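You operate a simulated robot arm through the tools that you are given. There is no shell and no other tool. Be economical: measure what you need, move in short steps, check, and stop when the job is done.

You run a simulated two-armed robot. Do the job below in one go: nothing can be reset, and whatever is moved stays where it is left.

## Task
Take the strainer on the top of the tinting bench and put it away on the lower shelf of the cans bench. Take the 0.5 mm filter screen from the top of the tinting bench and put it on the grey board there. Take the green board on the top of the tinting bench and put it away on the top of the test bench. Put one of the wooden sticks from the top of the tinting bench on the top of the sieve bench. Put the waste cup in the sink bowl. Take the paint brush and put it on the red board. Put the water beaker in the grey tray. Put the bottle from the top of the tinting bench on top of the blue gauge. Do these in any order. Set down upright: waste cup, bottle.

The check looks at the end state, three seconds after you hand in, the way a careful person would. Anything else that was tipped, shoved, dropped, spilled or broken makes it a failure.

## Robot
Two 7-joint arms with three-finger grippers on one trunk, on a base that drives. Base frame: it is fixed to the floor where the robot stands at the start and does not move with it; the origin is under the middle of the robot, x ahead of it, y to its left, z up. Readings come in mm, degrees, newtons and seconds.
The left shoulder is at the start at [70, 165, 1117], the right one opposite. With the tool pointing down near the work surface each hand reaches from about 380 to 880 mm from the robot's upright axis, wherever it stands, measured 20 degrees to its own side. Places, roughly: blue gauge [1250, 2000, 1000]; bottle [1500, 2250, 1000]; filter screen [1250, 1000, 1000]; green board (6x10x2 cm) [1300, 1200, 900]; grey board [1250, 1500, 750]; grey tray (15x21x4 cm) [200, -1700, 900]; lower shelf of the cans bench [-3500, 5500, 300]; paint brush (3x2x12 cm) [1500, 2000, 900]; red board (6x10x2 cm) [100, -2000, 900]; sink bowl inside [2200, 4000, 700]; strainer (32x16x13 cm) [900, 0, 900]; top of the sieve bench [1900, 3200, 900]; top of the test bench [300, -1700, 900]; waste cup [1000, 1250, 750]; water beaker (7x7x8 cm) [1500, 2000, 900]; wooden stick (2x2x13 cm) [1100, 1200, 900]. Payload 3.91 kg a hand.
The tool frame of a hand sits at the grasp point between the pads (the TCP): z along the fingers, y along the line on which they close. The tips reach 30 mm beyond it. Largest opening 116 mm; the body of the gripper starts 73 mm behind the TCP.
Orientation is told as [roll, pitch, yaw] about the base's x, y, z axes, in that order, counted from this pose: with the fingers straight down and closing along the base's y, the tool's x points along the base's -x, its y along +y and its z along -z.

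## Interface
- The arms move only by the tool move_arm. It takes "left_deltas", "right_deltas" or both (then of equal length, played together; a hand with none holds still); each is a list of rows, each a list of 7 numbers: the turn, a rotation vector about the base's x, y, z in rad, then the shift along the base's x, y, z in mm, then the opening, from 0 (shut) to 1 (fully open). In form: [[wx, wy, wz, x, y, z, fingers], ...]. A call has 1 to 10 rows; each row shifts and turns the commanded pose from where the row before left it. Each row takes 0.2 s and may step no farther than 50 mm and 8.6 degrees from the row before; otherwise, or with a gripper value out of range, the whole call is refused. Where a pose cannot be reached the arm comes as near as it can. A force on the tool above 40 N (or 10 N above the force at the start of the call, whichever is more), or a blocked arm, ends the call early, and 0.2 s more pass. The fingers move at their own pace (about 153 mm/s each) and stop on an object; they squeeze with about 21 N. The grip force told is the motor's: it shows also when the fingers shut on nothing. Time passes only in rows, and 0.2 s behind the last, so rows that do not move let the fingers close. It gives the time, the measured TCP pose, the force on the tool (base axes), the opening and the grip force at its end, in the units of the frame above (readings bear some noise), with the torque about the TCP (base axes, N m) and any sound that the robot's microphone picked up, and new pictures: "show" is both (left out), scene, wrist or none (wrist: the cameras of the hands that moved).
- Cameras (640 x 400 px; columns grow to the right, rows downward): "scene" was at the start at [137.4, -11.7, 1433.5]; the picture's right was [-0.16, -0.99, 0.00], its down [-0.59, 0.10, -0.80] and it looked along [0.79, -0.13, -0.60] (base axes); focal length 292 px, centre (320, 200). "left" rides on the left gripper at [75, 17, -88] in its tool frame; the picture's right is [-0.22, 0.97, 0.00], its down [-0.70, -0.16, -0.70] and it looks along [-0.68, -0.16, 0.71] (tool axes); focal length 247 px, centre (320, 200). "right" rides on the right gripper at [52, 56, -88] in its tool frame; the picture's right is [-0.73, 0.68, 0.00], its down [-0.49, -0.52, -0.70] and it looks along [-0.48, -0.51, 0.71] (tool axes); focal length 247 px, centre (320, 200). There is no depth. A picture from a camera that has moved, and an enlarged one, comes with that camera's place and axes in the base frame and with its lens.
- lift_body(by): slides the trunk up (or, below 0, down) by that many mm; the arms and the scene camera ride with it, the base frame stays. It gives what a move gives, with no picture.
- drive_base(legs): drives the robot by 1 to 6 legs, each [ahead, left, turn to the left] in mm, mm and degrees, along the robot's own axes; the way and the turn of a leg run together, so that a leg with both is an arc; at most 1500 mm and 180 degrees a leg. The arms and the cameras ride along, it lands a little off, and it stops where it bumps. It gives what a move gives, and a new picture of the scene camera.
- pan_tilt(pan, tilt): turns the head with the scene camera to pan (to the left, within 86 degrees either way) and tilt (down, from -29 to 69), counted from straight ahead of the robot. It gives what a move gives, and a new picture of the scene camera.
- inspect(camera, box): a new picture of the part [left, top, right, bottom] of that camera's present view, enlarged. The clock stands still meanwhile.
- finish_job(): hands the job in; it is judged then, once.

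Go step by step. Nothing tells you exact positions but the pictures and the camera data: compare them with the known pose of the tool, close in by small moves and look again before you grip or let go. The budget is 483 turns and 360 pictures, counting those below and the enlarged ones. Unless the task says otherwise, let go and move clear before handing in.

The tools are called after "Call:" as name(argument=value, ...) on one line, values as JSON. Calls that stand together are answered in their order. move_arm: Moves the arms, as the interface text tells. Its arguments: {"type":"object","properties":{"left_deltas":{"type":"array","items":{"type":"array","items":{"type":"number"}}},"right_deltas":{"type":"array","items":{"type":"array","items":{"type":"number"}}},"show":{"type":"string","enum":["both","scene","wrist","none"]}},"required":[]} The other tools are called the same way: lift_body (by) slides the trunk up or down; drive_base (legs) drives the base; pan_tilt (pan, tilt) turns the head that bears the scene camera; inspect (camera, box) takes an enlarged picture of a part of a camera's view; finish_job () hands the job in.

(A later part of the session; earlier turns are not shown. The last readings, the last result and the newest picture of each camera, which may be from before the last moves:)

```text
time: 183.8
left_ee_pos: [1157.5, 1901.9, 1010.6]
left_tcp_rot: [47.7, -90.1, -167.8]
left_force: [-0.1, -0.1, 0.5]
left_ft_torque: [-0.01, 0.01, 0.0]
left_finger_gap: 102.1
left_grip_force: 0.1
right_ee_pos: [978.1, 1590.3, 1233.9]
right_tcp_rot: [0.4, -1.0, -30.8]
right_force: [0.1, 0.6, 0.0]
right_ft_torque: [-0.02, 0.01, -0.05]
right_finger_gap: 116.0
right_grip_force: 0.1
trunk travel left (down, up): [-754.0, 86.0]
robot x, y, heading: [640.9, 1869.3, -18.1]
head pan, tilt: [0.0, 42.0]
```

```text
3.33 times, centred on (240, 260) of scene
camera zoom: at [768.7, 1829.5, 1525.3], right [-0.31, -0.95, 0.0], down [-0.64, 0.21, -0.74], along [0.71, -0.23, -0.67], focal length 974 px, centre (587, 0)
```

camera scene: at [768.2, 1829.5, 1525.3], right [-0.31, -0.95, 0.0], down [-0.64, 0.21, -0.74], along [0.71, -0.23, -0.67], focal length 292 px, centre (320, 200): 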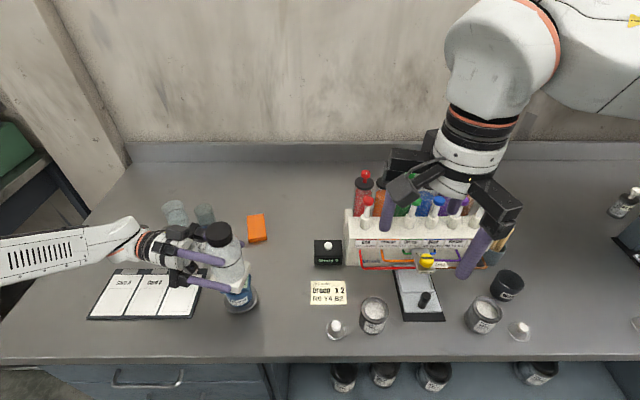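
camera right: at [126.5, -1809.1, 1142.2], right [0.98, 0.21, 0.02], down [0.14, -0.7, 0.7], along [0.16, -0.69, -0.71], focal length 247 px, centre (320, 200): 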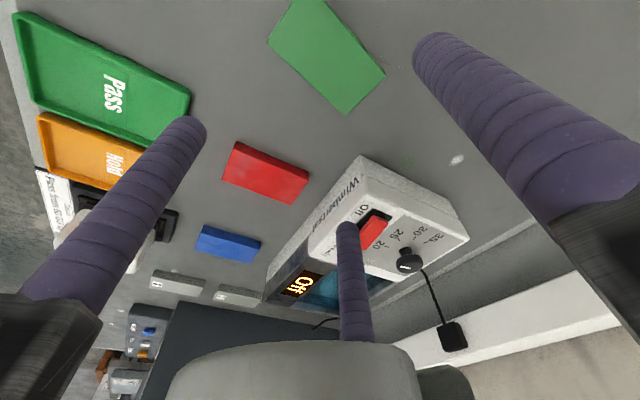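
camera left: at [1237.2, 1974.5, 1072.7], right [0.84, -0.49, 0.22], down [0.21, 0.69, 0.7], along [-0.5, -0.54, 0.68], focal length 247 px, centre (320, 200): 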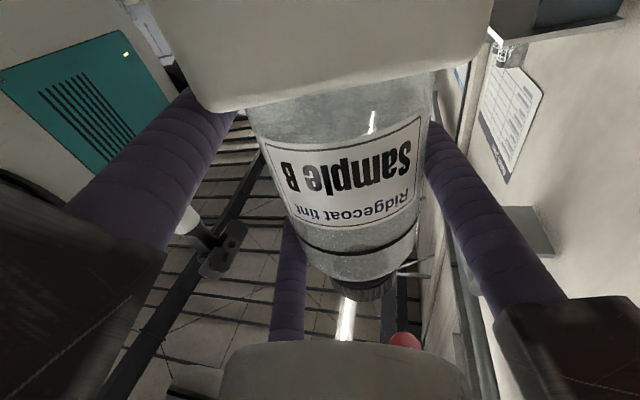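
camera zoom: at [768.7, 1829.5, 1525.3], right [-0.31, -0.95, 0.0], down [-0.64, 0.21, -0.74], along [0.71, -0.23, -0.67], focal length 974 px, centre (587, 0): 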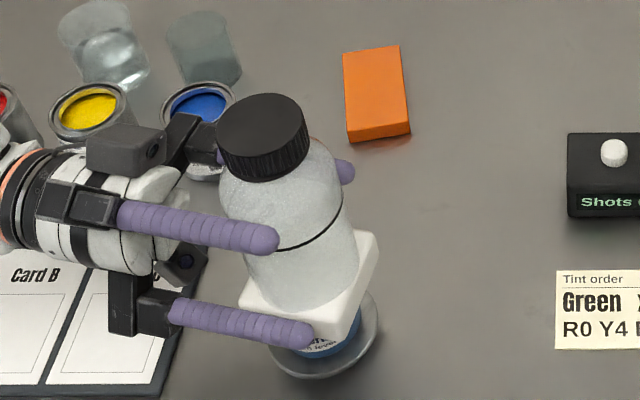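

It stands by itself. I open fully and withdraw the hand straight back along its fingers.

Call:
move_arm(left_deltas=[[0, 0, 0, 0, 0, 0, 1], [0, 0, 0, -2.5, 1.5, 0, 1], [0, 0, 0, 7.5, 13, 0, 1], [0, 0, 0, 15, 26, 0, 1], [0, 0, 0, 17.5, 30, 0, 1], [0, 0, 0, 17.5, 30, 0, 1], [0, 0, 0, 17.5, 30, 10, 1]], show="scene")

Call:
inspect(camera="scene", box=[190, 200, 290, 320])

```text
time: 185.4
left_ee_pos: [1230.1, 2032.7, 1021.4]
left_tcp_rot: [165.2, -90.0, 74.6]
left_force: [0.2, 0.1, -0.2]
left_ft_torque: [0.03, -0.01, -0.02]
left_finger_gap: 116.0
left_grip_force: 0.1
right_ee_pos: [979.6, 1591.4, 1232.5]
right_tcp_rot: [0.6, -0.9, -30.8]
right_force: [0.0, -0.1, 0.4]
right_ft_torque: [-0.02, 0.03, 0.03]
right_finger_gap: 116.1
right_grip_force: 0.0
trunk travel left (down, up): [-754.0, 86.0]
robot x, y, heading: [638.8, 1870.4, -18.4]
head pan, tilt: [0.0, 42.0]
camera scene: at [768.8, 1830.2, 1525.3], right [-0.31, -0.95, 0.0], down [-0.64, 0.21, -0.74], along [0.71, -0.23, -0.67], focal length 292 px, centre (320, 200)
```

scene: 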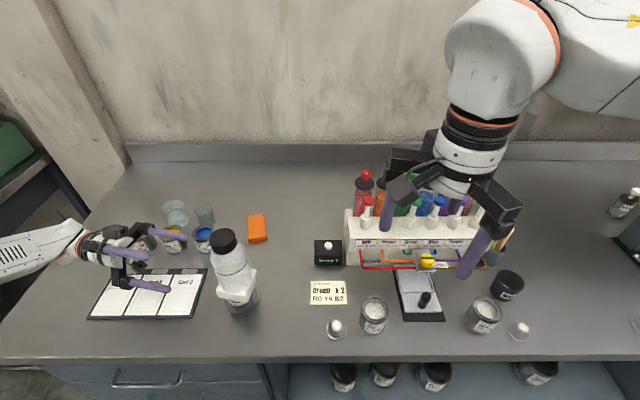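

```text
3.33 times, centred on (240, 260) of scene
camera zoom: at [768.8, 1830.2, 1525.3], right [-0.31, -0.95, 0.0], down [-0.64, 0.21, -0.74], along [0.71, -0.23, -0.67], focal length 974 px, centre (587, 0)
```

zoom: 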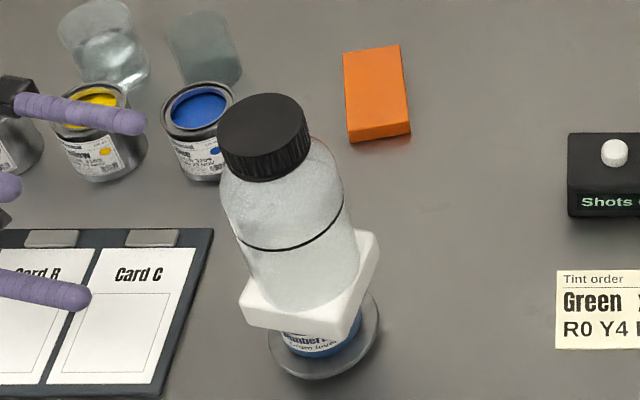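

The bottle stands upright on the gauge again. I raise the left hand well clear and turn it back to pointing down for the water beaker.

Call:
move_arm(left_deltas=[[0, 0, 0, 0, 0, 42, 1], [0, 0, 0, 0, 0, 42, 1], [0, 0, 0, 0, 0, 42, 1], [0, 0, 0, 0, 0, 42, 1], [0, 0, 0, 0, 0, 42, 1]], show="none")

Call:
move_arm(left_deltas=[[0.1235, -0.0716, 0, 0, 0, 0, 1], [0.1235, -0.0716, 0, 0, 0, 0, 1], [0.1235, -0.0716, 0, 0, 0, 0, 1], [0.1235, -0.0716, 0, 0, 0, 0, 1], [0.1235, -0.0716, 0, 0, 0, 0, 1], [0.1235, -0.0716, 0, 0, 0, 0, 1], [0.1235, -0.0716, 0, 0, 0, 0, 1], [0.1235, -0.0716, 0, 0, 0, 0, 1], [0.1235, -0.0716, 0, 0, 0, 0, 1], [0.1235, -0.0716, 0, 0, 0, 0, 1]], show="none")

Call:
move_arm(left_deltas=[[0.1235, -0.0716, 0, 0, 0, 0, 1], [0, 0, 0, 0, 0, 0, 1]], show="scene")

```text
time: 186.7
left_ee_pos: [1228.8, 2033.5, 1234.0]
left_tcp_rot: [-34.0, -90.0, -86.3]
left_force: [0.3, -0.4, 0.4]
left_ft_torque: [0.0, 0.0, 0.01]
left_finger_gap: 116.2
left_grip_force: 0.2
right_ee_pos: [978.3, 1589.1, 1233.6]
right_tcp_rot: [0.6, -0.9, -30.7]
right_force: [-0.1, -0.9, 0.4]
right_ft_torque: [0.04, -0.03, 0.01]
right_finger_gap: 116.2
right_grip_force: 0.0
trunk travel left (down, up): [-754.0, 86.0]
robot x, y, heading: [644.4, 1870.9, -18.3]
head pan, tilt: [0.0, 42.0]
```

```text
time: 188.8
left_ee_pos: [1227.5, 2031.0, 1232.4]
left_tcp_rot: [-0.2, -7.9, -120.1]
left_force: [-0.3, -0.4, 0.2]
left_ft_torque: [0.04, -0.01, 0.02]
left_finger_gap: 116.1
left_grip_force: 0.1
right_ee_pos: [976.3, 1589.3, 1232.8]
right_tcp_rot: [0.5, -1.0, -30.8]
right_force: [-0.4, -0.8, 0.6]
right_ft_torque: [0.03, -0.04, 0.02]
right_finger_gap: 116.1
right_grip_force: 0.1
trunk travel left (down, up): [-754.0, 86.0]
robot x, y, heading: [638.3, 1865.3, -18.1]
head pan, tilt: [0.0, 42.0]
```

```text
time: 189.4
left_ee_pos: [1229.1, 2032.5, 1232.7]
left_tcp_rot: [-0.2, 0.1, -120.2]
left_force: [0.7, 0.1, -0.1]
left_ft_torque: [0.03, -0.02, 0.0]
left_finger_gap: 116.0
left_grip_force: 0.0
right_ee_pos: [976.7, 1590.4, 1233.4]
right_tcp_rot: [0.5, -1.0, -30.8]
right_force: [0.2, -0.5, -0.5]
right_ft_torque: [-0.02, -0.02, -0.01]
right_finger_gap: 116.0
right_grip_force: 0.1
trunk travel left (down, up): [-754.0, 86.0]
robot x, y, heading: [640.3, 1867.6, -18.4]
head pan, tilt: [0.0, 42.0]
camera scene: at [768.5, 1829.2, 1525.3], right [-0.31, -0.95, 0.0], down [-0.64, 0.21, -0.74], along [0.71, -0.23, -0.67], focal length 292 px, centre (320, 200)
```

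scene: 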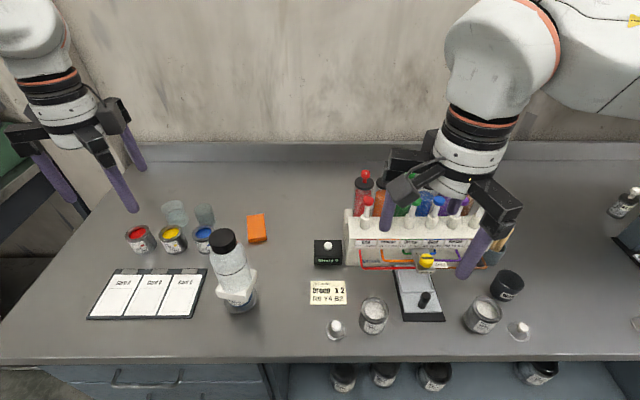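

I drive left and slightly in, to bring the beaker within comfortable reach.

Call:
drive_base(legs=[[0, 290, 0], [30, 0, 0]])

Call:
inspect(camera="scene", box=[180, 160, 380, 300])

Call:
inspect(camera="left", box=[0, 0, 640, 400])

```text
time: 191.9
left_ee_pos: [1342.8, 2299.1, 1234.7]
left_tcp_rot: [0.0, 0.1, -120.0]
left_force: [-0.3, -0.2, -0.8]
left_ft_torque: [0.01, -0.09, 0.01]
left_finger_gap: 116.1
left_grip_force: 0.1
right_ee_pos: [1090.5, 1858.0, 1235.2]
right_tcp_rot: [0.5, -1.3, -30.8]
right_force: [-0.9, 0.9, 0.1]
right_ft_torque: [0.02, -0.09, 0.01]
right_finger_gap: 116.1
right_grip_force: 0.1
trunk travel left (down, up): [-754.0, 86.0]
robot x, y, heading: [758.2, 2133.0, -18.1]
head pan, tilt: [0.0, 42.0]
camera scene: at [880.0, 2096.7, 1526.1], right [-0.31, -0.95, 0.0], down [-0.63, 0.21, -0.75], along [0.71, -0.23, -0.67], focal length 292 px, centre (320, 200)
```

scene: 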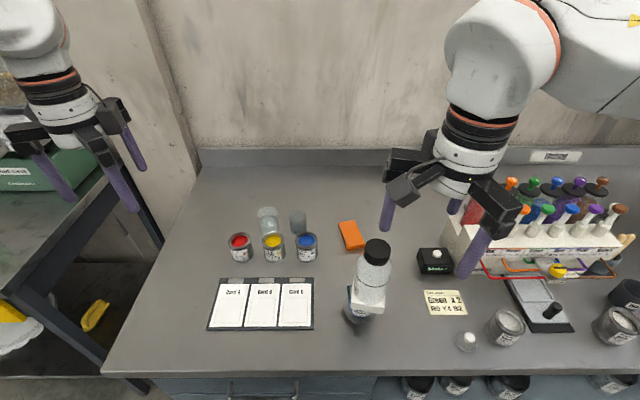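

```text
2.86 times, centred on (280, 230) of scene
camera zoom: at [880.0, 2096.7, 1526.1], right [-0.31, -0.95, 0.0], down [-0.63, 0.21, -0.75], along [0.71, -0.23, -0.67], focal length 835 px, centre (434, 114)
```

zoom: 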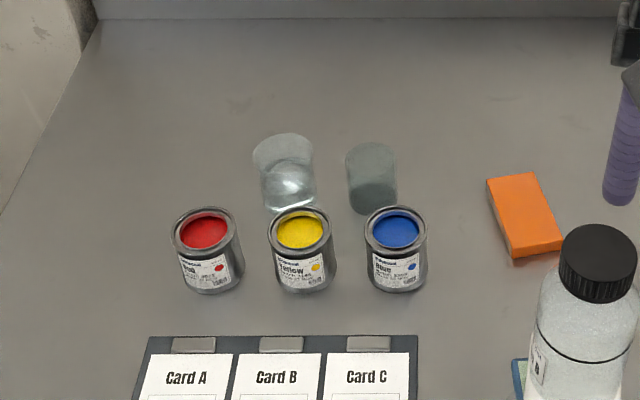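

```text
1.00 times, centred on (320, 200) of left (not enlarged: the box is as wide or as high as the picture)
camera zoom: at [1394.7, 2353.6, 1323.6], right [0.73, -0.68, 0.0], down [-0.49, -0.52, 0.7], along [-0.48, -0.51, -0.72], focal length 247 px, centre (320, 200)
```

zoom: 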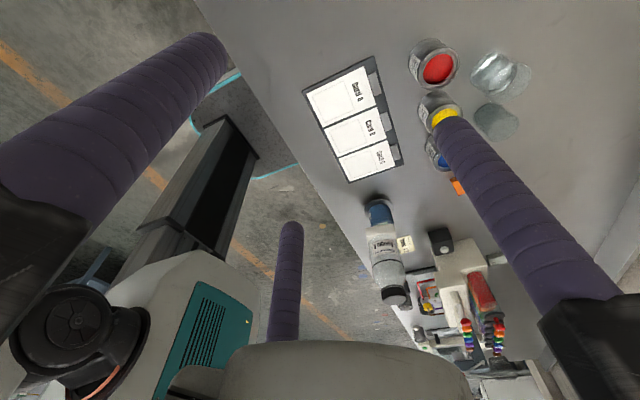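

The clear water beaker is at about (1513, 2053). I bring the left hand above it, with the fingers turned to miss the neighbouring cans.

Call:
move_arm(left_deltas=[[0, 0, 0.01, 21.3, -30.8, -20, 1], [0, 0, 0.01, 21.3, -30.8, -20, 1], [0, 0, 0.01, 21.3, -30.8, -20, 1], [0, 0, 0.01, 21.3, -30.8, -20, 1], [0, 0, 0.01, 21.3, -30.8, -25, 1], [0, 0, 0.01, 21.3, -30.8, -25, 1], [0, 0, 0.01, 21.3, -30.8, -25, 1], [0, 0, 0, 21.3, -30.8, -25, 1], [0, 0, 0, 0, 0, 0, 1]], show="both")

Call:
inspect(camera="scene", box=[200, 120, 380, 270])

```text
time: 193.9
left_ee_pos: [1518.3, 2053.6, 1050.7]
left_tcp_rot: [-0.1, 0.0, -116.3]
left_force: [0.3, -0.4, 0.0]
left_ft_torque: [-0.02, 0.0, -0.02]
left_finger_gap: 115.8
left_grip_force: 0.0
right_ee_pos: [1096.7, 1856.1, 1233.4]
right_tcp_rot: [0.5, -1.0, -30.7]
right_force: [-0.1, -0.4, 1.0]
right_ft_torque: [-0.01, -0.05, 0.01]
right_finger_gap: 116.0
right_grip_force: 0.0
trunk travel left (down, up): [-754.0, 86.0]
robot x, y, heading: [759.0, 2133.0, -18.2]
head pan, tilt: [0.0, 42.0]
camera scene: at [886.6, 2096.5, 1525.4], right [-0.31, -0.95, 0.0], down [-0.63, 0.21, -0.74], along [0.71, -0.23, -0.67], focal length 292 px, centre (320, 200)
camera left: at [1567.1, 2111.0, 1137.8], right [0.78, -0.63, 0.0], down [-0.45, -0.55, 0.7], along [-0.44, -0.54, -0.71], focal length 247 px, centre (320, 200)
```

scene: 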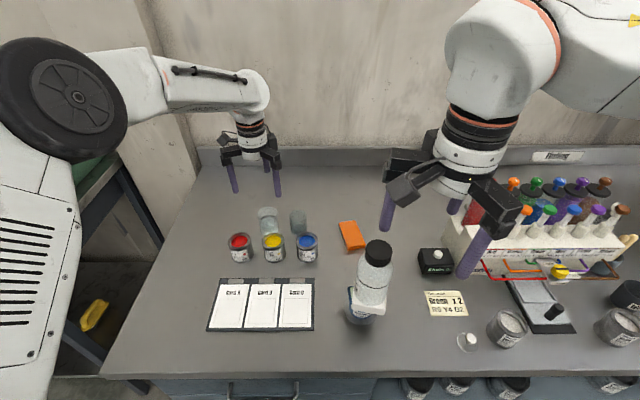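
left: 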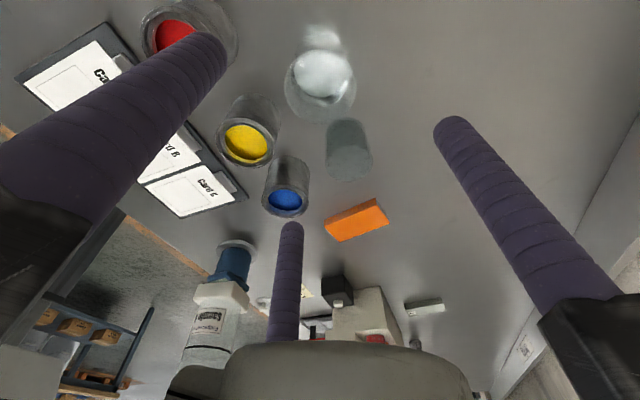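

```text
2.67 times, centred on (290, 195) of scene
camera zoom: at [886.6, 2096.5, 1525.4], right [-0.31, -0.95, 0.0], down [-0.63, 0.21, -0.74], along [0.71, -0.23, -0.67], focal length 779 px, centre (400, 213)
```

zoom: 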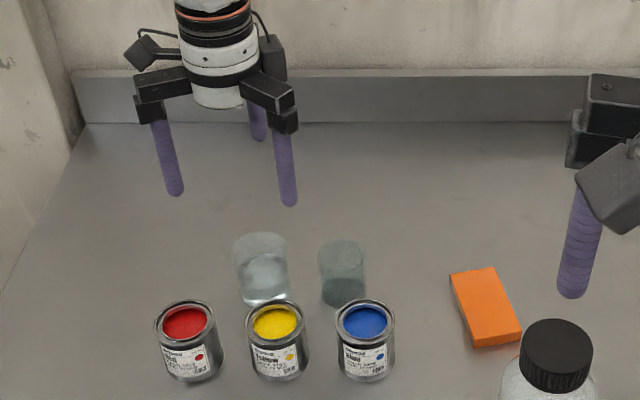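

The beaker is right on the hand's axis. I lower around it.

Call:
move_arm(left_deltas=[[0, 0, 0, -2, -2, -30, 1], [0, 0, 0, 0, 0, -35, 1], [0, 0, 0, 0, 0, -25, 1], [0, 0, 0, 0, 0, 0, 1]], show="wrist")

Call:
inspect(camera="scene", box=[200, 150, 340, 270])

```text
time: 194.9
left_ee_pos: [1516.1, 2050.4, 962.2]
left_tcp_rot: [-0.2, 0.0, -116.1]
left_force: [-0.3, -0.4, -0.7]
left_ft_torque: [0.03, 0.03, -0.06]
left_finger_gap: 116.0
left_grip_force: 0.1
right_ee_pos: [1097.1, 1855.2, 1234.8]
right_tcp_rot: [0.5, -0.9, -30.8]
right_force: [-0.7, 0.5, 0.2]
right_ft_torque: [0.0, -0.02, 0.03]
right_finger_gap: 116.0
right_grip_force: 0.1
trunk travel left (down, up): [-754.0, 86.0]
robot x, y, heading: [758.4, 2137.6, -18.2]
head pan, tilt: [0.0, 42.0]
camera left: at [1565.3, 2108.7, 1049.5], right [0.78, -0.63, 0.0], down [-0.45, -0.56, 0.7], along [-0.44, -0.54, -0.71], focal length 247 px, centre (320, 200)
```

left: 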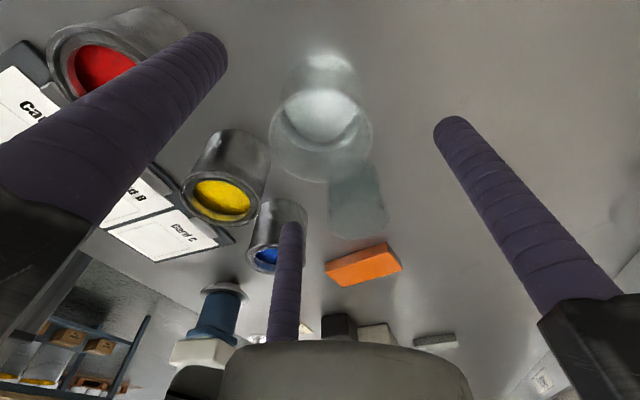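

```text
3.33 times, centred on (270, 210) of scene
camera zoom: at [887.4, 2095.2, 1525.3], right [-0.31, -0.95, 0.0], down [-0.64, 0.21, -0.74], along [0.71, -0.23, -0.67], focal length 974 px, centre (487, 167)
```

zoom: 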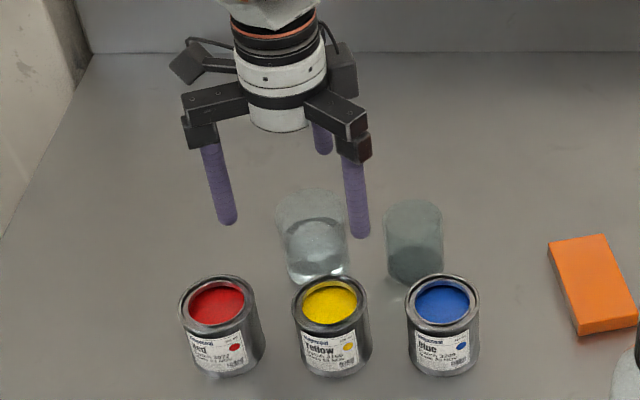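

Aligned within a few mm. Down to grip height and close gently.

Call:
move_arm(left_deltas=[[0, 0, 0, -1, -3, -20, 1], [0, 0, 0, 0, 0, -20, 1], [0, 0, 0, 0, 0, -17, 1], [0, 0, 0, 0, 0, 0, 1]], show="wrist")

Call:
move_arm(left_deltas=[[0, 0, 0, 0, 0, 0, 0.75], [0, 0, 0, 0, 0, 0, 0.65], [0, 0, 0, 0, 0, 0, 0.5], [0, 0, 0, 0, 0, 0, 0], [0, 0, 0, 0, 0, 0, 0]], show="wrist")

```text
time: 195.9
left_ee_pos: [1517.1, 2046.1, 905.9]
left_tcp_rot: [-0.1, -0.1, -116.1]
left_force: [0.1, 0.8, 0.7]
left_ft_torque: [0.0, -0.01, -0.03]
left_finger_gap: 115.9
left_grip_force: 0.2
right_ee_pos: [1097.5, 1856.5, 1232.6]
right_tcp_rot: [0.5, -1.0, -30.8]
right_force: [-0.1, 0.5, 0.2]
right_ft_torque: [0.01, -0.03, 0.02]
right_finger_gap: 116.1
right_grip_force: 0.0
trunk travel left (down, up): [-754.0, 86.0]
robot x, y, heading: [761.5, 2138.5, -18.3]
head pan, tilt: [0.0, 42.0]
camera left: at [1564.0, 2104.8, 992.5], right [0.78, -0.63, 0.0], down [-0.45, -0.56, 0.7], along [-0.44, -0.54, -0.71], focal length 247 px, centre (320, 200)
```

left: 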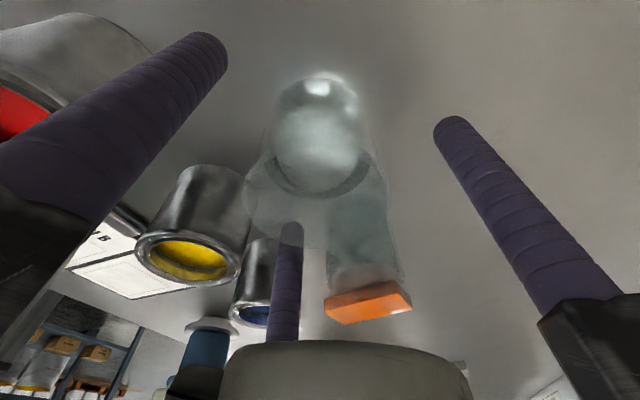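

```text
time: 197.1
left_ee_pos: [1515.4, 2048.0, 905.7]
left_tcp_rot: [-0.1, -0.1, -116.2]
left_force: [0.8, 0.2, 0.4]
left_ft_torque: [0.0, 0.01, 0.0]
left_finger_gap: 58.6
left_grip_force: 20.9
right_ee_pos: [1096.7, 1856.8, 1233.5]
right_tcp_rot: [0.5, -1.0, -30.8]
right_force: [-0.3, -0.2, 0.4]
right_ft_torque: [0.02, 0.02, 0.04]
right_finger_gap: 116.0
right_grip_force: 0.0
trunk travel left (down, up): [-754.0, 86.0]
robot x, y, heading: [762.0, 2132.2, -18.5]
head pan, tilt: [0.0, 42.0]
camera left: at [1564.1, 2104.9, 992.8], right [0.78, -0.63, 0.0], down [-0.45, -0.56, 0.7], along [-0.44, -0.54, -0.71], focal length 247 px, centre (320, 200)
```

left: 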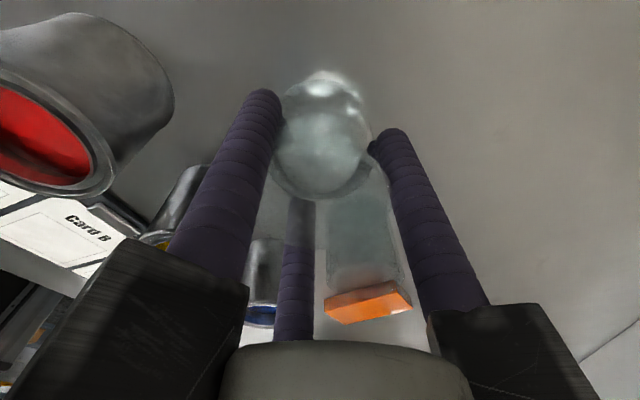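

Held (58.6 mm). The beaker widens upward, so it won't slip. I lift slowly and evenly.

Call:
move_arm(left_deltas=[[0, 0, 0, 0, 0, 8, 0], [0, 0, 0, 0, 0, 15, 0], [0, 0, 0, 0, 0, 20, 0], [0, 0, 0, 0, 0, 25, 0], [0, 0, 0, 0, 0, 25, 0], [0, 0, 0, 0, 0, 25, 0], [0, 0, 0, 0, 0, 25, 0], [0, 0, 0, 0, 0, 20, 0], [0, 0, 0, 0, 0, 10, 0]], show="both")

```text
time: 199.1
left_ee_pos: [1514.8, 2047.1, 1078.0]
left_tcp_rot: [0.0, -0.1, -116.1]
left_force: [-0.3, -0.6, -1.5]
left_ft_torque: [0.01, 0.01, 0.0]
left_finger_gap: 58.4
left_grip_force: 20.9
right_ee_pos: [1096.9, 1855.3, 1233.8]
right_tcp_rot: [0.5, -1.0, -30.8]
right_force: [-0.4, 0.2, 0.2]
right_ft_torque: [0.02, -0.01, -0.02]
right_finger_gap: 116.0
right_grip_force: 0.0
trunk travel left (down, up): [-754.0, 86.0]
robot x, y, heading: [762.2, 2135.7, -18.5]
head pan, tilt: [0.0, 42.0]
camera scene: at [887.6, 2095.3, 1525.2], right [-0.31, -0.95, 0.0], down [-0.64, 0.21, -0.74], along [0.71, -0.23, -0.67], focal length 292 px, centre (320, 200)
camera left: at [1564.6, 2104.6, 1166.1], right [0.78, -0.63, 0.0], down [-0.45, -0.56, 0.7], along [-0.44, -0.54, -0.71], focal length 247 px, centre (320, 200)
```

scene: 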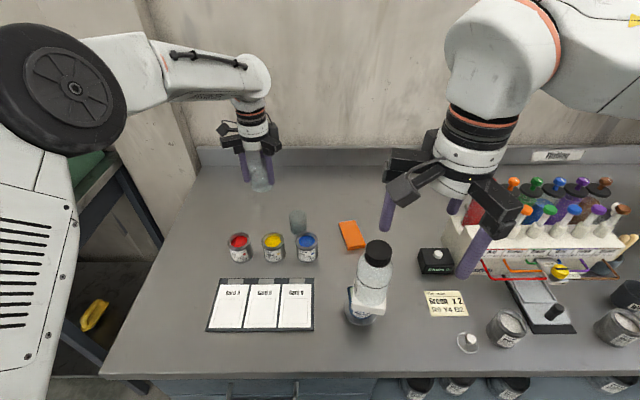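
left: 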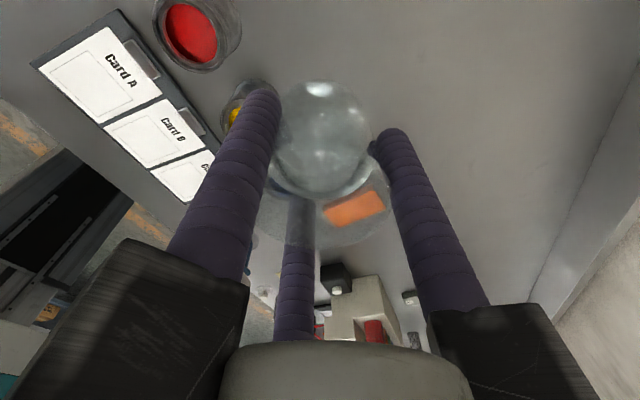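

The beaker is up with its water level. I retract it smoothly, higher than the bottle, then back away from the bench.

Call:
move_arm(left_deltas=[[0, 0, 0, -10, 5, 10, 0], [0, 0, 0, -19, 9, 14, 0], [0, 0, 0, -22, 10, 16, 0], [0, 0, 0, -22, 10, 16, 0], [0, 0, 0, -22, 10, 16, 0], [0, 0, 0, -22, 10, 16, 0], [0, 0, 0, -22, 10, 16, 0], [0, 0, 0, -22, 10, 14, 0], [0, 0, 0, -20, 10, 10, 0], [0, 0, 0, -10, 5, 4, 0]], show="none")

Call:
drive_base(legs=[[-380, 0, 0]])

```text
time: 201.3
left_ee_pos: [1323.7, 2136.0, 1210.2]
left_tcp_rot: [-0.2, 0.0, -116.2]
left_force: [0.6, 0.4, -1.2]
left_ft_torque: [0.01, -0.03, -0.01]
left_finger_gap: 58.5
left_grip_force: 21.3
right_ee_pos: [1097.8, 1856.9, 1233.7]
right_tcp_rot: [0.5, -1.0, -30.8]
right_force: [-0.5, 0.0, 0.4]
right_ft_torque: [-0.02, 0.04, -0.04]
right_finger_gap: 116.1
right_grip_force: 0.1
trunk travel left (down, up): [-754.0, 86.0]
robot x, y, heading: [755.5, 2135.9, -18.5]
head pan, tilt: [0.0, 42.0]
```

```text
time: 203.7
left_ee_pos: [962.3, 2258.3, 1209.5]
left_tcp_rot: [-0.2, 0.1, -116.0]
left_force: [0.8, -0.1, -2.1]
left_ft_torque: [-0.01, -0.03, -0.02]
left_finger_gap: 58.4
left_grip_force: 21.0
right_ee_pos: [736.6, 1976.2, 1232.7]
right_tcp_rot: [0.6, -1.0, -30.6]
right_force: [0.3, -0.1, -0.3]
right_ft_torque: [0.0, -0.01, -0.03]
right_finger_gap: 116.0
right_grip_force: 0.0
trunk travel left (down, up): [-754.0, 86.0]
robot x, y, heading: [395.6, 2254.8, -18.3]
head pan, tilt: [0.0, 42.0]
camera scene: at [526.9, 2214.8, 1525.1], right [-0.31, -0.95, 0.0], down [-0.64, 0.21, -0.74], along [0.71, -0.23, -0.67], focal length 292 px, centre (320, 200)
```

scene: 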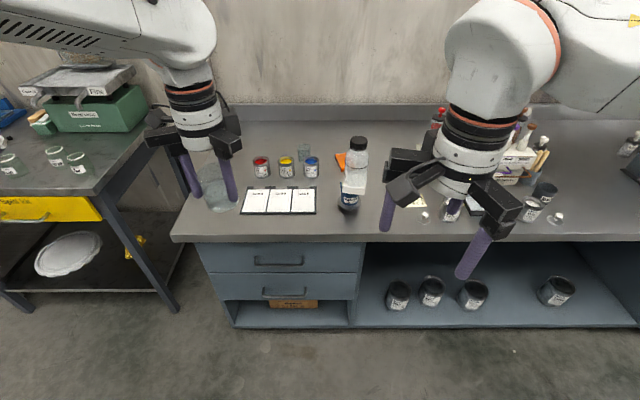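

Clear of the bench. I drive along to the test bench with the beaker.

Call:
drive_base(legs=[[0, -1400, 0], [0, -1400, 0], [0, -1130, 0]])

Call:
pan_tilt(pan=10, tilt=42)

```text
time: 222.6
left_ee_pos: [-259.5, -1462.3, 1210.4]
left_tcp_rot: [-0.2, 0.0, -115.2]
left_force: [-0.9, -0.2, -1.7]
left_ft_torque: [-0.02, 0.02, -0.02]
left_finger_gap: 58.4
left_grip_force: 20.8
right_ee_pos: [-482.3, -1747.7, 1234.1]
right_tcp_rot: [0.5, -1.0, -29.9]
right_force: [-0.6, -0.4, 0.2]
right_ft_torque: [-0.03, -0.06, 0.0]
right_finger_gap: 116.0
right_grip_force: 0.1
trunk travel left (down, up): [-754.0, 86.0]
robot x, y, heading: [-821.8, -1474.0, -17.3]
head pan, tilt: [0.0, 42.0]
camera scene: at [-695.4, -1511.3, 1525.3], right [-0.3, -0.95, 0.0], down [-0.64, 0.2, -0.74], along [0.71, -0.22, -0.67], focal length 292 px, centre (320, 200)
```

scene: 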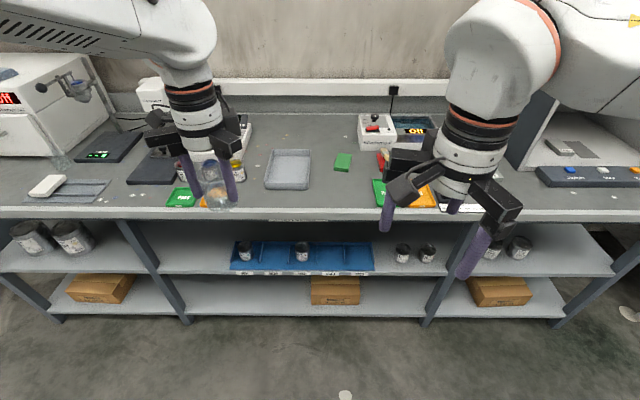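

```text
time: 223.3
left_ee_pos: [-260.5, -1464.3, 1210.7]
left_tcp_rot: [-0.2, 0.0, -115.1]
left_force: [0.9, 0.6, -0.7]
left_ft_torque: [0.01, -0.01, 0.0]
left_finger_gap: 58.4
left_grip_force: 20.7
right_ee_pos: [-483.1, -1746.8, 1233.9]
right_tcp_rot: [0.6, -1.0, -29.8]
right_force: [0.1, 0.1, -0.5]
right_ft_torque: [-0.02, -0.02, -0.03]
right_finger_gap: 115.9
right_grip_force: 0.1
trunk travel left (down, up): [-754.0, 86.0]
robot x, y, heading: [-822.5, -1474.5, -17.4]
head pan, tilt: [10.0, 42.0]
camera scene: at [-692.5, -1497.8, 1525.3], right [-0.13, -0.99, 0.0], down [-0.66, 0.09, -0.74], along [0.74, -0.1, -0.67], focal length 292 px, centre (320, 200)
```

scene: 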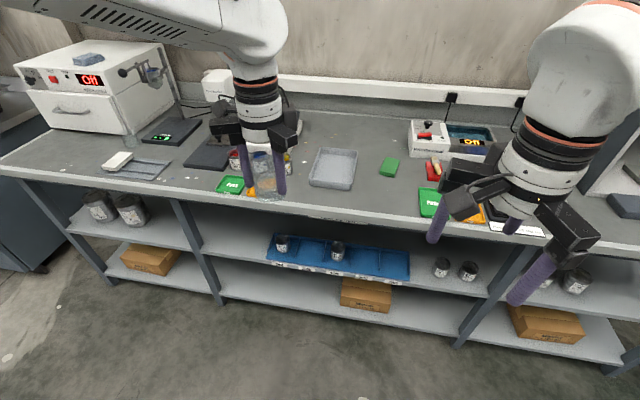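

The grey tray is straight ahead, a little left. I drive in.

Call:
drive_base(legs=[[400, 0, -1]])

Call:
pan_tilt(pan=0, tilt=48)

```text
time: 225.8
left_ee_pos: [114.4, -1599.2, 1211.7]
left_tcp_rot: [-0.1, 0.1, -116.6]
left_force: [-0.6, 0.2, -1.6]
left_ft_torque: [0.03, -0.05, -0.01]
left_finger_gap: 58.6
left_grip_force: 21.2
right_ee_pos: [-116.3, -1877.4, 1233.5]
right_tcp_rot: [0.5, -1.2, -31.3]
right_force: [0.9, -0.6, -0.1]
right_ft_torque: [-0.03, -0.02, 0.0]
right_finger_gap: 116.1
right_grip_force: 0.2
trunk travel left (down, up): [-754.0, 86.0]
robot x, y, heading: [-451.3, -1597.6, -18.6]
head pan, tilt: [10.0, 42.0]
camera scene: at [-319.9, -1622.4, 1525.4], right [-0.15, -0.99, 0.0], down [-0.66, 0.1, -0.74], along [0.73, -0.11, -0.67], focal length 292 px, centre (320, 200)
```

scene: 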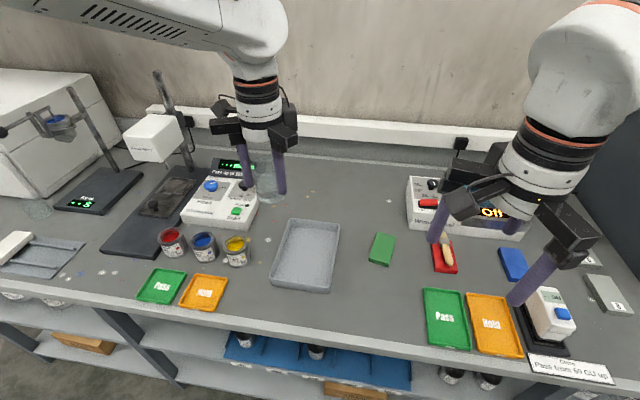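

```text
time: 226.5
left_ee_pos: [115.7, -1599.4, 1211.6]
left_tcp_rot: [-0.2, 0.1, -116.7]
left_force: [0.4, -0.5, -1.4]
left_ft_torque: [0.01, 0.02, 0.0]
left_finger_gap: 58.3
left_grip_force: 21.4
right_ee_pos: [-113.7, -1878.2, 1233.4]
right_tcp_rot: [0.5, -1.0, -31.1]
right_force: [-0.5, 0.2, 0.4]
right_ft_torque: [-0.03, -0.02, -0.01]
right_finger_gap: 115.8
right_grip_force: 0.0
trunk travel left (down, up): [-754.0, 86.0]
robot x, y, heading: [-450.4, -1594.4, -18.7]
head pan, tilt: [0.0, 48.0]
camera scene: at [-326.2, -1635.6, 1516.7], right [-0.32, -0.95, 0.0], down [-0.7, 0.24, -0.67], along [0.63, -0.21, -0.74], focal length 292 px, centre (320, 200)
```

scene: 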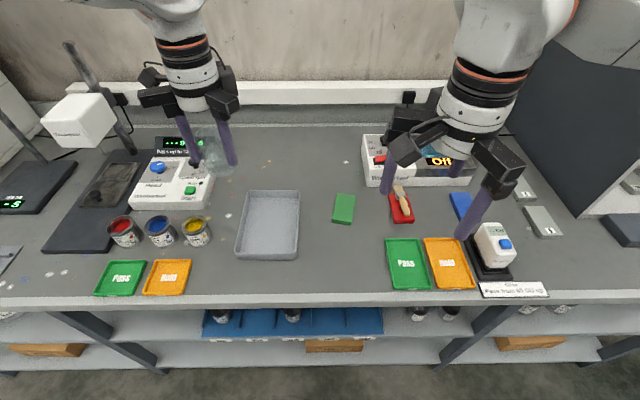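

Tray centre is about (166, −1655). I bring the beaker over it and lower it to just above the rim.

Call:
move_arm(left_deltas=[[0, 0, 0, 6, -7, -5, 0], [0, 0, 0, 12, -13, -20, 0], [0, 0, 0, 14, -15, -25, 0], [0, 0, 0, 12, -13, -28, 0], [0, 0, 0, 6.3, -7.6, -28, 0], [0, 0, 0, 0, 0, -28, 0], [0, 0, 0, 0, 0, -28, 0], [0, 0, 0, 0, 0, -25, 0], [0, 0, 0, 0, 0, -20, 0], [0, 0, 0, 0, 0, -8, 0]], show="both")

Call:
inspect(camera="scene", box=[200, 130, 340, 280])

```text
time: 228.7
left_ee_pos: [165.3, -1652.5, 995.4]
left_tcp_rot: [-0.3, 0.1, -116.6]
left_force: [-0.6, -0.2, -2.2]
left_ft_torque: [-0.01, -0.01, -0.01]
left_finger_gap: 58.6
left_grip_force: 20.8
right_ee_pos: [-114.4, -1877.1, 1232.5]
right_tcp_rot: [0.5, -1.0, -31.2]
right_force: [0.4, 0.6, -0.1]
right_ft_torque: [-0.01, 0.01, -0.02]
right_finger_gap: 115.9
right_grip_force: 0.0
trunk travel left (down, up): [-754.0, 86.0]
robot x, y, heading: [-448.6, -1597.6, -18.7]
head pan, tilt: [0.0, 48.0]
camera scene: at [-326.7, -1635.5, 1516.7], right [-0.32, -0.95, 0.0], down [-0.7, 0.24, -0.67], along [0.63, -0.22, -0.74], focal length 292 px, centre (320, 200)
camera left: at [213.8, -1596.2, 1083.4], right [0.77, -0.64, 0.0], down [-0.45, -0.55, 0.7], along [-0.45, -0.54, -0.71], focal length 247 px, centre (320, 200)
```

scene: 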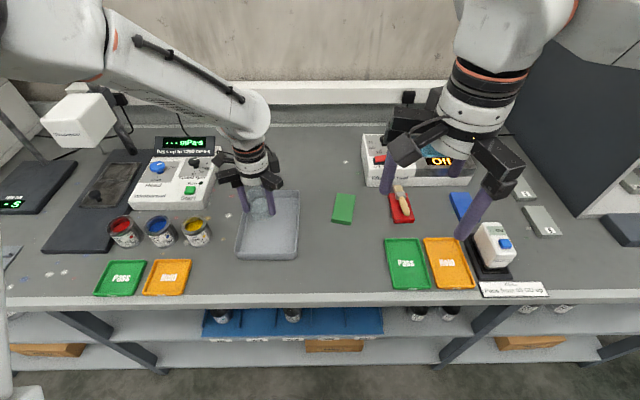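
left: 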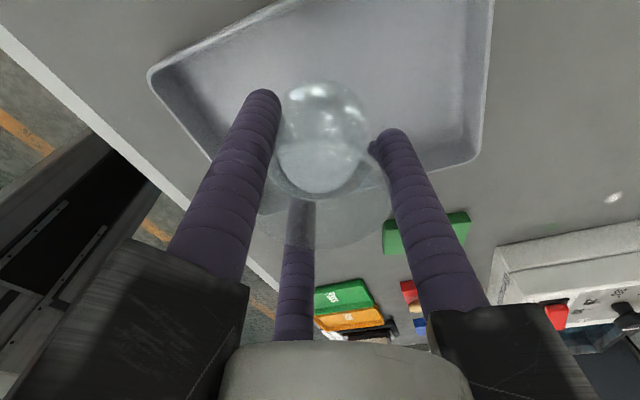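

```text
2.67 times, centred on (270, 205) of scene
camera zoom: at [-326.7, -1635.5, 1516.7], right [-0.32, -0.95, 0.0], down [-0.7, 0.24, -0.67], along [0.63, -0.22, -0.74], focal length 779 px, centre (453, 187)
```

zoom: 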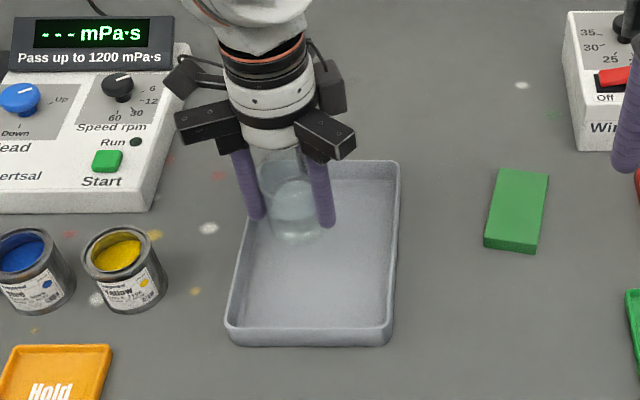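

Well centred over the tray. I lower gently until it touches.

Call:
move_arm(left_deltas=[[0, 0, 0, 0, 0, -15, 0], [0, 0, 0, 0, 0, -15, 0], [0, 0, 0, 0, 0, -10, 0], [0, 0, 0, 0, 0, -5, 0], [0, 0, 0, 0, 0, 0, 0]], show="none")

Call:
move_arm(left_deltas=[[0, 0, 0, 0, 0, -3, 0], [0, 0, 0, 0, 0, -2, 0], [0, 0, 0, 0, 0, 0, 0]], show="none")

Call:
move_arm(left_deltas=[[0, 0, 0, 0, 0, -2, 0], [0, 0, 0, 0, 0, -2, 0], [0, 0, 0, 0, 0, 0, 0]], show="none")

```text
time: 229.9
left_ee_pos: [165.9, -1655.0, 951.3]
left_tcp_rot: [-0.1, 0.0, -116.6]
left_force: [0.2, -0.1, -1.7]
left_ft_torque: [-0.01, 0.01, -0.01]
left_finger_gap: 58.5
left_grip_force: 21.8
right_ee_pos: [-114.6, -1877.2, 1232.4]
right_tcp_rot: [0.5, -1.0, -31.2]
right_force: [0.1, -0.4, 0.0]
right_ft_torque: [0.0, 0.01, 0.0]
right_finger_gap: 116.1
right_grip_force: 0.0
trunk travel left (down, up): [-754.0, 86.0]
robot x, y, heading: [-454.4, -1594.2, -18.7]
head pan, tilt: [0.0, 48.0]
```

```text
time: 230.7
left_ee_pos: [163.3, -1654.4, 946.2]
left_tcp_rot: [-0.2, 0.1, -116.6]
left_force: [-0.3, 0.8, -1.5]
left_ft_torque: [-0.02, 0.0, -0.03]
left_finger_gap: 58.6
left_grip_force: 20.9
right_ee_pos: [-114.6, -1877.7, 1233.6]
right_tcp_rot: [0.5, -1.0, -31.2]
right_force: [0.2, 0.5, -0.4]
right_ft_torque: [0.03, 0.0, 0.01]
right_finger_gap: 116.0
right_grip_force: 0.1
trunk travel left (down, up): [-754.0, 86.0]
robot x, y, heading: [-448.9, -1596.1, -18.6]
head pan, tilt: [0.0, 48.0]
```

```text
time: 231.5
left_ee_pos: [163.6, -1655.8, 941.9]
left_tcp_rot: [-0.2, 0.0, -116.6]
left_force: [-0.1, -0.1, -1.6]
left_ft_torque: [0.01, 0.0, -0.05]
left_finger_gap: 58.4
left_grip_force: 21.1
right_ee_pos: [-114.8, -1877.9, 1233.0]
right_tcp_rot: [0.5, -0.9, -31.2]
right_force: [-0.8, 0.4, 0.4]
right_ft_torque: [0.0, -0.03, 0.0]
right_finger_gap: 116.4
right_grip_force: 0.2
trunk travel left (down, up): [-754.0, 86.0]
robot x, y, heading: [-450.9, -1595.8, -18.6]
head pan, tilt: [0.0, 48.0]
```

Call:
move_arm(left_deltas=[[0, 0, 0, 0, 0, -2, 0], [0, 0, 0, 0, 0, -2, 0], [0, 0, 0, 0, 0, 0, 0]], show="none")

Call:
move_arm(left_deltas=[[0, 0, 0, 0, 0, -2, 0], [0, 0, 0, 0, 0, 0, 0]], show="none")

Call:
move_arm(left_deltas=[[0, 0, 0, 0, 0, -2, 0], [0, 0, 0, 0, 0, 0, 0]], show="none")

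```text
time: 232.3
left_ee_pos: [164.5, -1654.0, 939.1]
left_tcp_rot: [-0.1, 0.0, -116.5]
left_force: [1.2, 0.8, 7.4]
left_ft_torque: [-0.07, 0.1, -0.01]
left_finger_gap: 58.6
left_grip_force: 21.1
right_ee_pos: [-114.9, -1878.2, 1233.2]
right_tcp_rot: [0.6, -1.1, -31.2]
right_force: [0.4, -1.5, -1.0]
right_ft_torque: [0.02, -0.01, 0.0]
right_finger_gap: 116.0
right_grip_force: 0.0
trunk travel left (down, up): [-754.0, 86.0]
robot x, y, heading: [-450.7, -1595.9, -19.0]
head pan, tilt: [0.0, 48.0]
```

```text
time: 232.9
left_ee_pos: [165.6, -1654.9, 937.1]
left_tcp_rot: [0.0, 0.0, -116.5]
left_force: [3.9, 0.1, 15.0]
left_ft_torque: [0.0, -0.04, 0.02]
left_finger_gap: 58.8
left_grip_force: 21.2
right_ee_pos: [-116.0, -1876.6, 1234.3]
right_tcp_rot: [0.6, -1.1, -31.2]
right_force: [0.5, 0.5, -0.6]
right_ft_torque: [0.0, 0.02, 0.0]
right_finger_gap: 116.2
right_grip_force: 0.1
trunk travel left (down, up): [-754.0, 86.0]
robot x, y, heading: [-448.4, -1592.8, -18.5]
head pan, tilt: [0.0, 48.0]
```

```text
time: 233.5
left_ee_pos: [163.8, -1653.8, 935.0]
left_tcp_rot: [-0.1, 0.0, -116.5]
left_force: [2.0, 0.7, 13.4]
left_ft_torque: [0.08, 0.02, -0.01]
left_finger_gap: 58.3
left_grip_force: 20.8
right_ee_pos: [-116.6, -1877.0, 1234.0]
right_tcp_rot: [0.7, -1.0, -31.3]
right_force: [-0.6, 0.1, -0.3]
right_ft_torque: [-0.02, 0.02, 0.01]
right_finger_gap: 115.9
right_grip_force: 0.1
trunk travel left (down, up): [-754.0, 86.0]
robot x, y, heading: [-451.1, -1598.1, -18.8]
head pan, tilt: [0.0, 48.0]
```

The beaker stands on the tray floor. I ease off and open just enough, then rise.

Call:
move_arm(left_deltas=[[0, 0, 0, 0, 0, 1.5, 0], [0, 0, 0, 0, 0, 0, 0.6], [0, 0, 0, 0, 0, 0, 0.7], [0, 0, 0, 0, 0, 0, 0.74], [0, 0, 0, 0, 0, 15, 0.74], [0, 0, 0, 0, 0, 30, 0.74], [0, 0, 0, 0, 0, 40, 0.74], [0, 0, 0, 0, 0, 45, 0.74], [0, 0, 0, 0, 0, 45, 1], [0, 0, 0, 0, 0, 45, 1]], show="both")

Call:
inspect(camera="scene", box=[200, 130, 440, 300])

```text
time: 235.7
left_ee_pos: [163.7, -1656.6, 1154.8]
left_tcp_rot: [-0.1, 0.0, -116.6]
left_force: [0.3, -0.1, 0.4]
left_ft_torque: [-0.02, -0.02, 0.01]
left_finger_gap: 116.1
left_grip_force: 0.0
right_ee_pos: [-116.8, -1876.8, 1233.4]
right_tcp_rot: [0.5, -1.1, -31.3]
right_force: [-0.6, 0.6, 0.0]
right_ft_torque: [0.06, -0.01, 0.0]
right_finger_gap: 115.7
right_grip_force: 0.1
trunk travel left (down, up): [-754.0, 86.0]
robot x, y, heading: [-449.9, -1595.4, -18.9]
head pan, tilt: [0.0, 48.0]
camera scene: at [-328.2, -1635.1, 1516.8], right [-0.32, -0.95, 0.0], down [-0.7, 0.24, -0.67], along [0.63, -0.22, -0.74], focal length 292 px, centre (320, 200)
camera left: at [212.9, -1599.2, 1242.5], right [0.77, -0.64, 0.0], down [-0.45, -0.55, 0.7], along [-0.45, -0.54, -0.71], focal length 247 px, centre (320, 200)
```

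scene: 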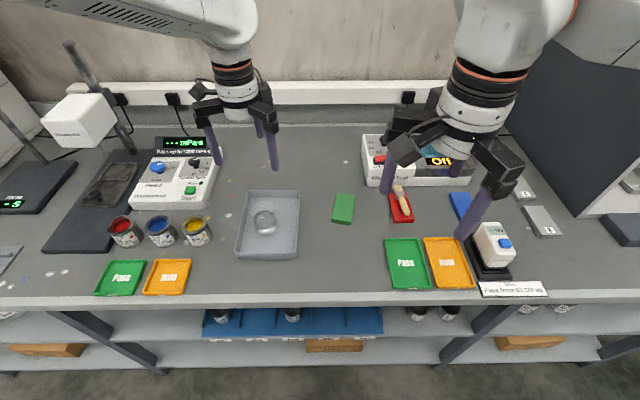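
left: 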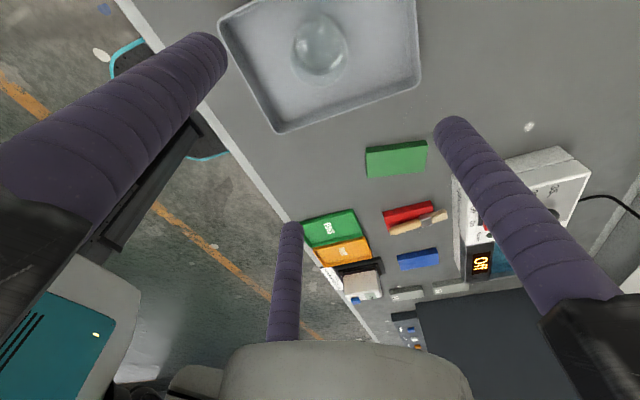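

```text
2.35 times, centred on (320, 215) of scene
camera zoom: at [-328.2, -1635.1, 1516.8], right [-0.32, -0.95, 0.0], down [-0.7, 0.24, -0.67], along [0.63, -0.22, -0.74], focal length 688 px, centre (320, 165)
```

zoom: 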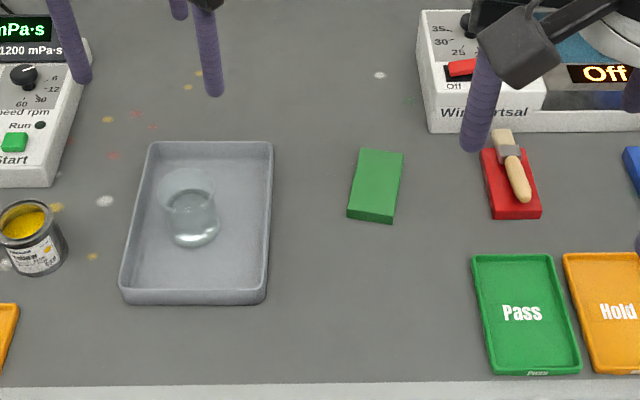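

The beaker stands in the grey tray with its water. I back off and return left to the tinting bench for the filter screen.

Call:
drive_base(legs=[[-390, 0, 0.5], [0, 1500, 0], [0, 1500, 0]])

Call:
pan_tilt(pan=0, tilt=38)

```text
time: 252.0
left_ee_pos: [689.9, 1311.0, 1152.7]
left_tcp_rot: [-0.2, 0.0, -114.2]
left_force: [0.7, -0.1, 0.3]
left_ft_torque: [0.03, -0.02, 0.0]
left_finger_gap: 116.0
left_grip_force: 0.1
right_ee_pos: [418.8, 1079.1, 1233.5]
right_tcp_rot: [0.5, -1.1, -28.8]
right_force: [0.0, 0.8, 0.0]
right_ft_torque: [0.01, 0.0, -0.03]
right_finger_gap: 116.1
right_grip_force: 0.0
trunk travel left (down, up): [-754.0, 86.0]
robot x, y, heading: [74.3, 1347.2, -16.3]
head pan, tilt: [0.0, 48.0]
camera scene: at [197.0, 1312.5, 1516.8], right [-0.28, -0.96, 0.0], down [-0.71, 0.21, -0.67], along [0.64, -0.19, -0.74], focal length 292 px, centre (320, 200)
```

scene: 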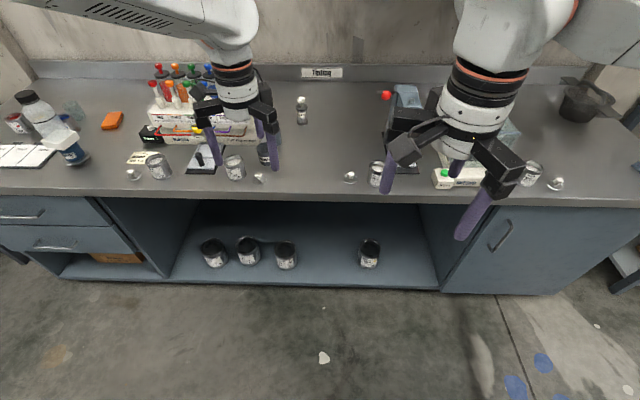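

```text
time: 252.7
left_ee_pos: [689.3, 1312.7, 1153.4]
left_tcp_rot: [-0.1, 0.0, -114.2]
left_force: [0.3, 0.2, -0.7]
left_ft_torque: [-0.01, 0.01, -0.03]
left_finger_gap: 115.7
left_grip_force: 0.1
right_ee_pos: [419.3, 1080.0, 1232.6]
right_tcp_rot: [0.5, -1.0, -28.8]
right_force: [0.7, 0.8, 0.0]
right_ft_torque: [0.01, -0.02, 0.0]
right_finger_gap: 116.0
right_grip_force: 0.1
trunk travel left (down, up): [-754.0, 86.0]
robot x, y, heading: [70.0, 1345.2, -16.3]
head pan, tilt: [0.0, 38.0]
camera scene: at [204.3, 1310.8, 1531.2], right [-0.28, -0.96, 0.0], down [-0.59, 0.17, -0.79], along [0.76, -0.22, -0.62], focal length 292 px, centre (320, 200)
```

scene: 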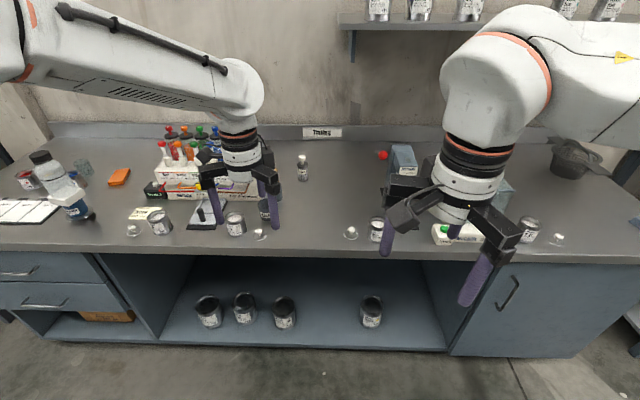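

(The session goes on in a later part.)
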